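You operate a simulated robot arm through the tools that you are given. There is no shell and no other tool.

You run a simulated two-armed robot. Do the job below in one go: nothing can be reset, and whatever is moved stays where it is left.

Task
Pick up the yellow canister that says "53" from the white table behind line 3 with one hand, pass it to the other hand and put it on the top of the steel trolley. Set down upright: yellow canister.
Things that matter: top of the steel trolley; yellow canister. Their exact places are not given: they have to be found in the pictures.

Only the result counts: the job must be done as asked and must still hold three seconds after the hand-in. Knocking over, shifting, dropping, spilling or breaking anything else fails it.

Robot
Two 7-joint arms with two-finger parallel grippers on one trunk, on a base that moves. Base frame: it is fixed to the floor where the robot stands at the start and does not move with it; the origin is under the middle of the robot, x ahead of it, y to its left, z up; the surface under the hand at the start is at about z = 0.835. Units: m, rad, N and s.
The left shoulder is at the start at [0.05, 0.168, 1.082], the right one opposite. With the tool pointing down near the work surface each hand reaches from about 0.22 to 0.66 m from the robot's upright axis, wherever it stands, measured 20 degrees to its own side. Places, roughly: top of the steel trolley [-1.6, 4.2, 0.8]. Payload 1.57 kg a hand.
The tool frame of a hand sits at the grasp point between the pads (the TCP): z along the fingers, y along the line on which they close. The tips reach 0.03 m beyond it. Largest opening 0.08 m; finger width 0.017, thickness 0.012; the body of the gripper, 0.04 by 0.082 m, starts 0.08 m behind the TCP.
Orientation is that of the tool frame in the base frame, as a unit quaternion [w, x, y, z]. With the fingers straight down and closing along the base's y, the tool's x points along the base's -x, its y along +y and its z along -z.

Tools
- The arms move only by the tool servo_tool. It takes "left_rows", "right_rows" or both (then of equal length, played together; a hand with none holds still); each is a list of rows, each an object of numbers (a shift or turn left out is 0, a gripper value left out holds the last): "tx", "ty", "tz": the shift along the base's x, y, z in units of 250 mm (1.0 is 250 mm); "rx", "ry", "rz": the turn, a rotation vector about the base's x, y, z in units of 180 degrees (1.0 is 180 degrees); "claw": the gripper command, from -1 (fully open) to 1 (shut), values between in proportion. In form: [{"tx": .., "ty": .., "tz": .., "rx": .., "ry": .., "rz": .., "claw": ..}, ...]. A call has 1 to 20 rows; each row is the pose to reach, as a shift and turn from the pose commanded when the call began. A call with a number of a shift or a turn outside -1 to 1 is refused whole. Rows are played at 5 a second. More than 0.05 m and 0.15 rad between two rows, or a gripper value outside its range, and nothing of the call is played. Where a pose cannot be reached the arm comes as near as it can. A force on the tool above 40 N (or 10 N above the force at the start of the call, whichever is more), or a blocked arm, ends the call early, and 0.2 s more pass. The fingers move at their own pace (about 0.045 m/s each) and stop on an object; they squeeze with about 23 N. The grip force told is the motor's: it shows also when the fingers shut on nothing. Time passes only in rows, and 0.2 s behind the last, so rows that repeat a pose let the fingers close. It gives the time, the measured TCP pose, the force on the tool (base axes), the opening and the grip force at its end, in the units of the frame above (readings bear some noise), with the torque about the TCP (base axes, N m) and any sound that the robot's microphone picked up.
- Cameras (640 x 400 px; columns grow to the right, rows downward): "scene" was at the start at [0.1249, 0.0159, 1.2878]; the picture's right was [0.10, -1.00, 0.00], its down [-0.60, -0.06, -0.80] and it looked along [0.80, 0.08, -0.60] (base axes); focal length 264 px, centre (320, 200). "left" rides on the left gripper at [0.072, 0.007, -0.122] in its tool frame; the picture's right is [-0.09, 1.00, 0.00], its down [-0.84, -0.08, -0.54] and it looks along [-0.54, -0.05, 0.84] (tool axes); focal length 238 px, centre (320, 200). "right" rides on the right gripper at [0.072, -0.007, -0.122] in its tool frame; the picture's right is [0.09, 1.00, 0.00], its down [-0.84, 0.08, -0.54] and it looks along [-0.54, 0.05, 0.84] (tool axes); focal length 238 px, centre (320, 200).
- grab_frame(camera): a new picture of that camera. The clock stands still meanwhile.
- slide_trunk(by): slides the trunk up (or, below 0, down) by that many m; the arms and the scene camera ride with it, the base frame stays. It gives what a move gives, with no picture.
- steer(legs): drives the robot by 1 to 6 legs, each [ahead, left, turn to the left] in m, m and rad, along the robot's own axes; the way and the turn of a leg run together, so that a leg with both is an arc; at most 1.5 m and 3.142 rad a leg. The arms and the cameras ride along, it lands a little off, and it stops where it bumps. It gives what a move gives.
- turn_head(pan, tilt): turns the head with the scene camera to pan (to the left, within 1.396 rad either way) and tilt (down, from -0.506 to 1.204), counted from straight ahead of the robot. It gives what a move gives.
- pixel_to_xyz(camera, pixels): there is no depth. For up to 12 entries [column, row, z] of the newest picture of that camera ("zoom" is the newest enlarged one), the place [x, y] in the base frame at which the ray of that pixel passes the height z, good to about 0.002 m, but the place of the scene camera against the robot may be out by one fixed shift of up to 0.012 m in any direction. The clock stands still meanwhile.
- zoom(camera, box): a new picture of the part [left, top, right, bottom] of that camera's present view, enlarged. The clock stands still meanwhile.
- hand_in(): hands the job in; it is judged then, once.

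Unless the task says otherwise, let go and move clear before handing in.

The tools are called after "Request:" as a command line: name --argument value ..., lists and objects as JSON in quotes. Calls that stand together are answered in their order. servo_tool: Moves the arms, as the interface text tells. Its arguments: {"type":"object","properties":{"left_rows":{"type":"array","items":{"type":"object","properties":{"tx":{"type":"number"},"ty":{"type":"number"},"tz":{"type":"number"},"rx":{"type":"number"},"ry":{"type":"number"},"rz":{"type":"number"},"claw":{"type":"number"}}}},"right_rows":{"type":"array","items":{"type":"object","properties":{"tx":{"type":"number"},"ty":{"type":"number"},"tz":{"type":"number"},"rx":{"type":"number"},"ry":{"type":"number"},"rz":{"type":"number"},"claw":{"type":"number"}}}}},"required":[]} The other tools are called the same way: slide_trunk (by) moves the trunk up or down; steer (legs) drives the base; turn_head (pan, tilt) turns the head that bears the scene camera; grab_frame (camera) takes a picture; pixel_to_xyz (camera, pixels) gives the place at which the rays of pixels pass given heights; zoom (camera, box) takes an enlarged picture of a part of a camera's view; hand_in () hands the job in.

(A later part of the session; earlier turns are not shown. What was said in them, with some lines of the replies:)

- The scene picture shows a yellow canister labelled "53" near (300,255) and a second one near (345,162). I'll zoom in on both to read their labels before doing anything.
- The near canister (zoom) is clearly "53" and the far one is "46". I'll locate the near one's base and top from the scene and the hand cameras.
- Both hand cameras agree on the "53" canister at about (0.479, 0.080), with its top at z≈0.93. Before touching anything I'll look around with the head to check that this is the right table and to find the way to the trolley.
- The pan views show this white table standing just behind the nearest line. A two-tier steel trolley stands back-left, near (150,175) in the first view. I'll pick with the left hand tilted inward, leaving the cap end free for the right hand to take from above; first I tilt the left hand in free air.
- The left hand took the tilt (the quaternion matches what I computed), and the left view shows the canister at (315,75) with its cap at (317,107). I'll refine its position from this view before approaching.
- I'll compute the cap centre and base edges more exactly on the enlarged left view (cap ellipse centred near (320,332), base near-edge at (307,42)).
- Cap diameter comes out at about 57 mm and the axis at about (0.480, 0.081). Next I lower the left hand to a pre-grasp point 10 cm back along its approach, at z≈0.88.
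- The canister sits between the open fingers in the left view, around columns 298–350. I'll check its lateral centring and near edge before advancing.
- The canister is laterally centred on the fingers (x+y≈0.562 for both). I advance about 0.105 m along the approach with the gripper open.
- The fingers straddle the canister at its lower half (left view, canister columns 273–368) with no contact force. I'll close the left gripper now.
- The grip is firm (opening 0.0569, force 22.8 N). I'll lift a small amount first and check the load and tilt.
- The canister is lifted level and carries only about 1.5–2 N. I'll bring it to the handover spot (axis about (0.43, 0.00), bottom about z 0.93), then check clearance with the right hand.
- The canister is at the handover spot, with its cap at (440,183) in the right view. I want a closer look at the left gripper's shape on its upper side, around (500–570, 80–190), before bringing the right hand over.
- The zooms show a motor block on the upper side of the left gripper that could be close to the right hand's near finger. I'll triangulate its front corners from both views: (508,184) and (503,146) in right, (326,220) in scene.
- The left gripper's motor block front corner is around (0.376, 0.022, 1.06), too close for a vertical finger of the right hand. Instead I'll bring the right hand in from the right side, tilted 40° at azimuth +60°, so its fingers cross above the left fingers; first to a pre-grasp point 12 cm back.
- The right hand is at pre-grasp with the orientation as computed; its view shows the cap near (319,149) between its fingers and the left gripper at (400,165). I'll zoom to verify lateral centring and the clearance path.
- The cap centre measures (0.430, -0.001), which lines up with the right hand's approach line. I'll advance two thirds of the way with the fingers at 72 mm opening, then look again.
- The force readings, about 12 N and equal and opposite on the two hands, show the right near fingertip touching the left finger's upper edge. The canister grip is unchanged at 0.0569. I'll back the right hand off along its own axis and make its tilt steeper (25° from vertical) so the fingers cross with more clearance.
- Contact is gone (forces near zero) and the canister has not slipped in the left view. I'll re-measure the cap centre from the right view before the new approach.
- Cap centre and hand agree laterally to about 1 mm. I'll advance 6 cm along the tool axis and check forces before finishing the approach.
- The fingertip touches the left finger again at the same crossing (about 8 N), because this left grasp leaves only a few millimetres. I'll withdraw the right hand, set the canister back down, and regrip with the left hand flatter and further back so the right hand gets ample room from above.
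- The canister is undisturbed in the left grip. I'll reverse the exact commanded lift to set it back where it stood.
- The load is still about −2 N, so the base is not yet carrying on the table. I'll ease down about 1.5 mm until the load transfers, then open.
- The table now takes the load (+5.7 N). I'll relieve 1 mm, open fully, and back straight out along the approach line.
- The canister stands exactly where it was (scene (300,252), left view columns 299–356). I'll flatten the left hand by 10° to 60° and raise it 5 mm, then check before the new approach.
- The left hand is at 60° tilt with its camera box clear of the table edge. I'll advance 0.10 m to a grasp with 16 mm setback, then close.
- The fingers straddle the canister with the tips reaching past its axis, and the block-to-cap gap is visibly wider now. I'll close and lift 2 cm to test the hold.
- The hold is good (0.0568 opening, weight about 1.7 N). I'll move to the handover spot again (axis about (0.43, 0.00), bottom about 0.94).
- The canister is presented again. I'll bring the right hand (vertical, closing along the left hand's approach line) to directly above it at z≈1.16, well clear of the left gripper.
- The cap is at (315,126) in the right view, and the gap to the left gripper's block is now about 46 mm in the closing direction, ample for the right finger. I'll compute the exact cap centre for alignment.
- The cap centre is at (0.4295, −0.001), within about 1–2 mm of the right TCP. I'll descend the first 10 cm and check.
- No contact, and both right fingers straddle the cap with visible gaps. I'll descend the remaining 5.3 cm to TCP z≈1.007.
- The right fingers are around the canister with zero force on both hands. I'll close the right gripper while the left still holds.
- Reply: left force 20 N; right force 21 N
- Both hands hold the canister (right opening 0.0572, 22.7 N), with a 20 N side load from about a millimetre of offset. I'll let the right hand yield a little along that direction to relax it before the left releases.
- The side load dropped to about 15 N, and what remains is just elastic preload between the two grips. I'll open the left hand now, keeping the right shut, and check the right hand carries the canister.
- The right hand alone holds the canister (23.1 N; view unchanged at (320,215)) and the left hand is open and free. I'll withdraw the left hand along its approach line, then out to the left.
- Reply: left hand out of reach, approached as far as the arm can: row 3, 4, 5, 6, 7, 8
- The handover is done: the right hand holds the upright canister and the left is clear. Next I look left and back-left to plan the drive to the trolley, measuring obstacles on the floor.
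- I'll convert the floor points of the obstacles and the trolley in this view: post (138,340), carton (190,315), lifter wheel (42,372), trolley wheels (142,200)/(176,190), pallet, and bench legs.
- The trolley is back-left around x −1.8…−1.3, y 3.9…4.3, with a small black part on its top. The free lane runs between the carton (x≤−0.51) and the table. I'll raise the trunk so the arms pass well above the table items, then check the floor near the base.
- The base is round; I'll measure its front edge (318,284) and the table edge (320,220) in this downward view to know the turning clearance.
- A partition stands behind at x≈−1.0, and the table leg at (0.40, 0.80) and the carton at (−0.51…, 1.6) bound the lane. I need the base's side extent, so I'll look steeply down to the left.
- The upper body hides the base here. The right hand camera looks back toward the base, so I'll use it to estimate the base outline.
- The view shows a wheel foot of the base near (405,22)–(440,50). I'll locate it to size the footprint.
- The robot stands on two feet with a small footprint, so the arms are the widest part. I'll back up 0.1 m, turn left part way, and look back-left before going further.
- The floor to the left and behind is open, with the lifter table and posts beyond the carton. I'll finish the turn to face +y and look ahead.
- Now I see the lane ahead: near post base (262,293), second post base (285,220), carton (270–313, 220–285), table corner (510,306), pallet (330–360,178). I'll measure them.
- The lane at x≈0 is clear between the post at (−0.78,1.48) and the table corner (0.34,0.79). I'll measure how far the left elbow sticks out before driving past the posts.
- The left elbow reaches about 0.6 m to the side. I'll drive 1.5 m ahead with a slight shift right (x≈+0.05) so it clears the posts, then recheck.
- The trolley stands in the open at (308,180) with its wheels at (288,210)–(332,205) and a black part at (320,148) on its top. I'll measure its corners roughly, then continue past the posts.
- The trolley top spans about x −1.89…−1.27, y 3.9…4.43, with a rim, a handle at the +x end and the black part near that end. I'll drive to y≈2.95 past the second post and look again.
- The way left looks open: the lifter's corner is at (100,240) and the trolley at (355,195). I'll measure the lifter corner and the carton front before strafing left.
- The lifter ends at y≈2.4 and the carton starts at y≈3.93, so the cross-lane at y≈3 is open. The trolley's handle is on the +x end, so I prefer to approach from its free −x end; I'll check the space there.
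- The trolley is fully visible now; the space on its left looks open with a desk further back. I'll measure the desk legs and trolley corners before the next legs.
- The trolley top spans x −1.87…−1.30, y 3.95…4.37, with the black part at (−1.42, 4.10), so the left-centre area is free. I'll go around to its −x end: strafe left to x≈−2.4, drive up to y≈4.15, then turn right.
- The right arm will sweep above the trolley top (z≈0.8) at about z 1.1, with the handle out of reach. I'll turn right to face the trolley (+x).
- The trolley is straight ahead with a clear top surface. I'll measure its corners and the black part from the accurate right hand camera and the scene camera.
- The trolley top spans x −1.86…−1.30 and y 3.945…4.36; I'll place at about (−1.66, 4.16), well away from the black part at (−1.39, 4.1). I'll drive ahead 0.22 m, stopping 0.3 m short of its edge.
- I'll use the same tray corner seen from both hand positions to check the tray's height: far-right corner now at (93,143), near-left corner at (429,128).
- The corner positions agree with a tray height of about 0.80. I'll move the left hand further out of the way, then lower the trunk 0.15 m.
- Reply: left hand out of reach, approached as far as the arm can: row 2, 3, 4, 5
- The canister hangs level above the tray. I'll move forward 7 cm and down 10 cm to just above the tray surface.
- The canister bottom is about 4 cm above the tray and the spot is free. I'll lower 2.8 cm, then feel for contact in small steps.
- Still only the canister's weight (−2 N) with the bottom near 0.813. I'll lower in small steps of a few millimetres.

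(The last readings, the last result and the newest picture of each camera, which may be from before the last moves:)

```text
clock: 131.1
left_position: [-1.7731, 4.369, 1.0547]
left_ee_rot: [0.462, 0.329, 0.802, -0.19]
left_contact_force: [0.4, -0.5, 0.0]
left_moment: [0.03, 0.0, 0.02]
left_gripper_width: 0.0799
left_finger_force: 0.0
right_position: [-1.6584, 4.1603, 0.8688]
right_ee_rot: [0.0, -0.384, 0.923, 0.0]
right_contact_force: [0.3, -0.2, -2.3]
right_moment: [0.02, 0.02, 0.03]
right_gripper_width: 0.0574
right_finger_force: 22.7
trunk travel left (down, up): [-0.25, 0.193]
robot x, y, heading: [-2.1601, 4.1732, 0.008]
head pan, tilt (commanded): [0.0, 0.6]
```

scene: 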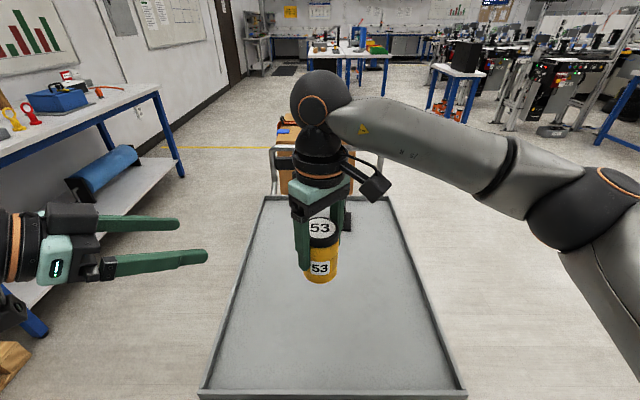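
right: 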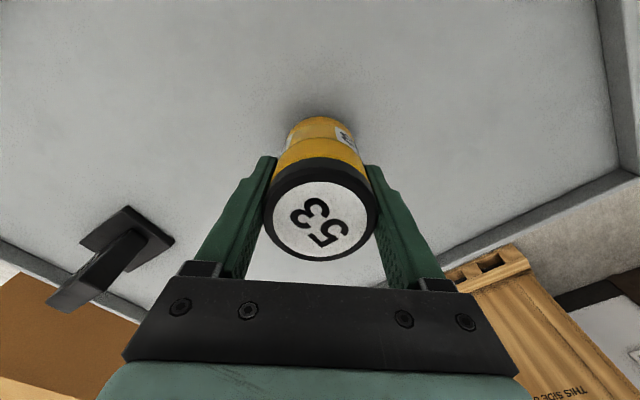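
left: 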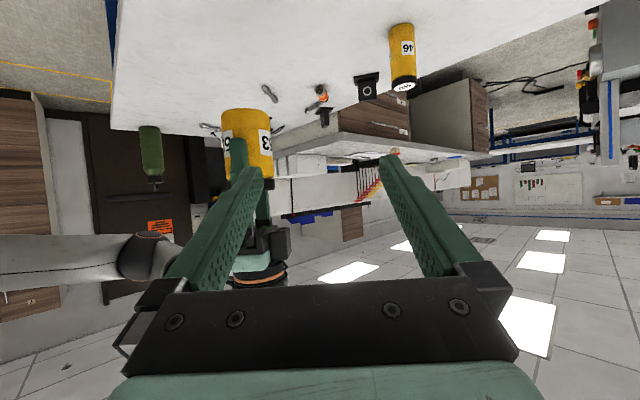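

No contact yet at z=0.869 (bottom about 0.803). I continue in 1–2 mm steps.

Request:
servo_tool --right_rows '[{"tz": -0.005}, {"tz": -0.01}, {"tz": -0.01}]'

Request:
servo_tool --right_rows '[{"tz": -0.004}, {"tz": -0.008}, {"tz": -0.008}]'

```text
clock: 131.8
left_position: [-1.7739, 4.3686, 1.0542]
left_ee_rot: [0.462, 0.328, 0.802, -0.189]
left_contact_force: [-0.1, -0.7, 0.3]
left_moment: [-0.01, 0.0, -0.03]
left_gripper_width: 0.0797
left_finger_force: 0.1
right_position: [-1.6573, 4.1606, 0.8663]
right_ee_rot: [0.0, -0.385, 0.923, 0.0]
right_contact_force: [-0.4, 0.0, -1.8]
right_moment: [-0.03, 0.04, 0.0]
right_gripper_width: 0.0568
right_finger_force: 22.3
trunk travel left (down, up): [-0.25, 0.193]
robot x, y, heading: [-2.1582, 4.1676, 0.001]
head pan, tilt (commanded): [0.0, 0.6]
```

```text
clock: 132.7
left_position: [-1.7726, 4.3698, 1.0548]
left_ee_rot: [0.462, 0.329, 0.802, -0.19]
left_contact_force: [0.3, -0.2, -0.3]
left_moment: [-0.01, 0.05, 0.0]
left_gripper_width: 0.0801
left_finger_force: 0.2
right_position: [-1.6583, 4.1596, 0.865]
right_ee_rot: [0.0, -0.384, 0.923, 0.0]
right_contact_force: [1.4, 0.4, 2.8]
right_moment: [-0.05, 0.03, 0.01]
right_gripper_width: 0.0568
right_finger_force: 23.5
trunk travel left (down, up): [-0.25, 0.193]
robot x, y, heading: [-2.1577, 4.1689, 0.002]
head pan, tilt (commanded): [0.0, 0.6]
```

Contact is felt: the force went from −2 to +2.8 N. I'll open the right gripper in place and check that the canister stands by itself.

Request:
servo_tool --right_rows '[{"claw": 1}, {"claw": -0.2}, {"claw": -0.6}, {"claw": -1}, {"claw": -1}, {"claw": -1}, {"claw": -1}]'

Request:
grab_frame --camera "right"

Request:
zoom --camera "scene" --box '[250, 180, 410, 300]'

```text
clock: 134.2
left_position: [-1.7741, 4.3694, 1.0535]
left_ee_rot: [0.461, 0.329, 0.802, -0.19]
left_contact_force: [-0.7, -0.1, 0.2]
left_moment: [0.0, 0.01, 0.01]
left_gripper_width: 0.08
left_finger_force: 0.2
right_position: [-1.6587, 4.1609, 0.8653]
right_ee_rot: [0.0, -0.384, 0.923, 0.001]
right_contact_force: [0.7, 0.1, -0.5]
right_moment: [-0.02, -0.04, 0.01]
right_gripper_width: 0.0798
right_finger_force: 0.1
trunk travel left (down, up): [-0.25, 0.193]
robot x, y, heading: [-2.1586, 4.1705, 0.005]
head pan, tilt (commanded): [0.0, 0.6]
```

```text
taken
```

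right: 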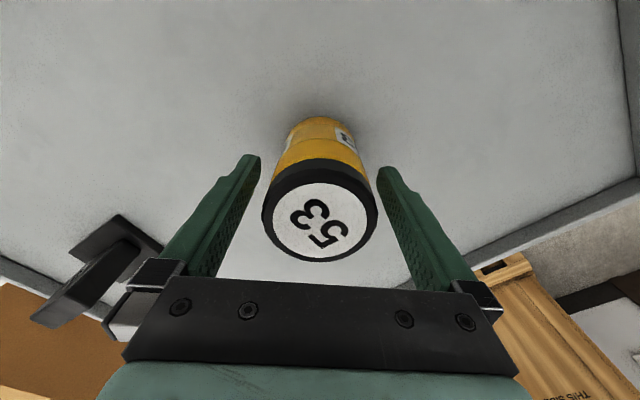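

```text
3.33 times, centred on (330, 240) of scene
```

zoom: 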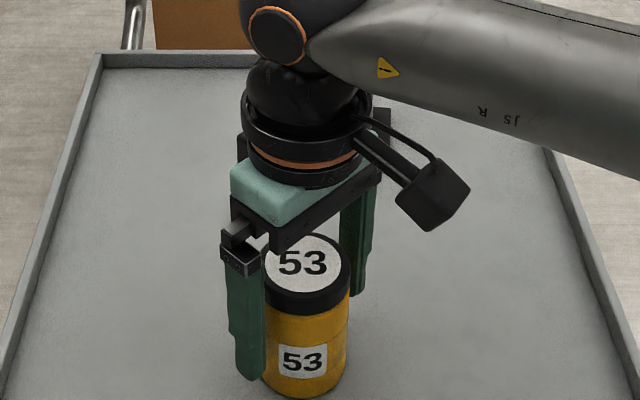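

The canister stands on its own, and both fingers show gaps in the right view (265 and 385 versus canister 262–377). I'll raise the right hand straight up, slowly at first.

Request:
servo_tool --right_rows '[{"tz": 0.02, "claw": -1}, {"tz": 0.06}, {"tz": 0.12}, {"tz": 0.2}, {"tz": 0.3}, {"tz": 0.4}, {"tz": 0.5}, {"tz": 0.6}, {"tz": 0.7}, {"tz": 0.7}]'

Request:
grab_frame --camera "right"

Request:
grab_frame --camera "scene"

```text
clock: 136.4
left_position: [-1.7737, 4.3692, 1.0538]
left_ee_rot: [0.461, 0.329, 0.802, -0.19]
left_contact_force: [-0.5, -0.2, -0.2]
left_moment: [-0.01, 0.02, -0.02]
left_gripper_width: 0.0798
left_finger_force: 0.0
right_position: [-1.6571, 4.1611, 1.0403]
right_ee_rot: [0.0, -0.384, 0.923, 0.0]
right_contact_force: [0.1, 0.6, -0.2]
right_moment: [-0.01, -0.01, -0.03]
right_gripper_width: 0.08
right_finger_force: 0.1
trunk travel left (down, up): [-0.25, 0.193]
robot x, y, heading: [-2.1583, 4.1722, 0.005]
head pan, tilt (commanded): [0.0, 0.6]
```

```text
taken
```

right: 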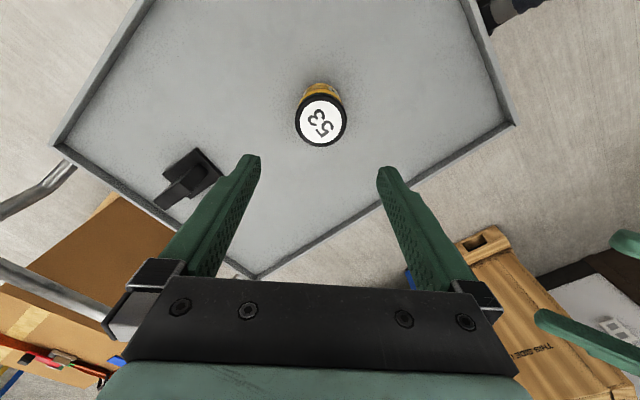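

```text
taken
```

scene: 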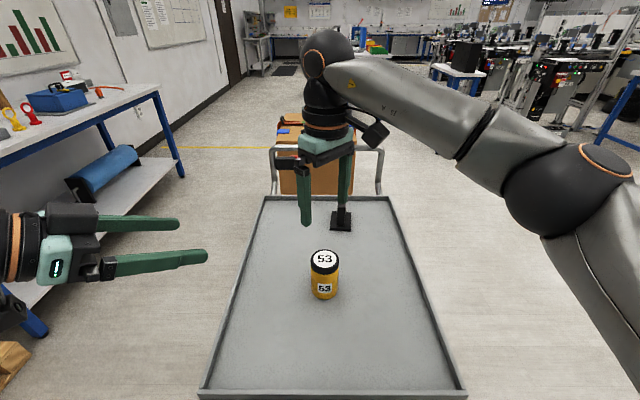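

The canister stands upright alone in the middle of the tray (scene (324,275)), with the black part untouched at (342,220) and both hands clear. A final zoom to confirm before handing in.

Request:
zoom --camera "scene" --box '[280, 190, 380, 310]'

```text
3.33 times, centred on (330, 250) of scene
```

zoom: 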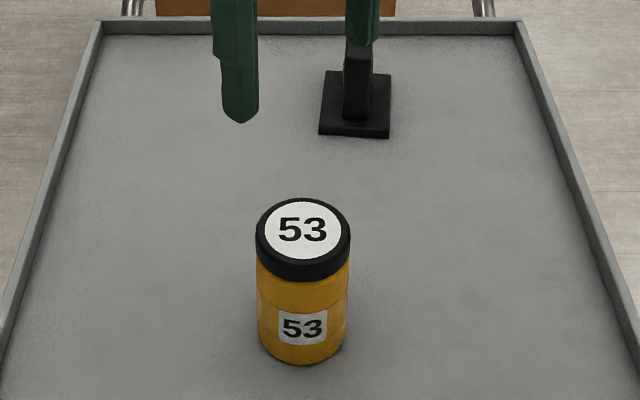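

The zoom shows canister "53" standing upright on the trolley top, released and clear of both hands, with nothing else disturbed. I'm handing in.

Request:
hand_in

```text
The job is handed in.
```

The yellow canister marked "53" is standing upright on top of the steel trolley, at about (-1.66, 4.16). Both hands have let go and are clear. The job is handed in; I haven't seen the verdict.

- **Pick and pass:** The left hand picked it off the white table and the right hand took it from above in mid-air. On two early tries at the pass the right fingertips touched the left finger, at about 12 N and 8 N. I set the canister back down where it had stood and gripped it again with the left hand at a flatter angle. After that the pass went through, and the canister did not slip.
- **Other objects:** In the last pictures nothing else looked moved, including the black part on the trolley and the "46" canister on the table. The robot did not stop early on any part of the drive.
- **Which table:** I never found a sign reading "line 3". I took the table from its place behind the nearest line, and the canister from its label.
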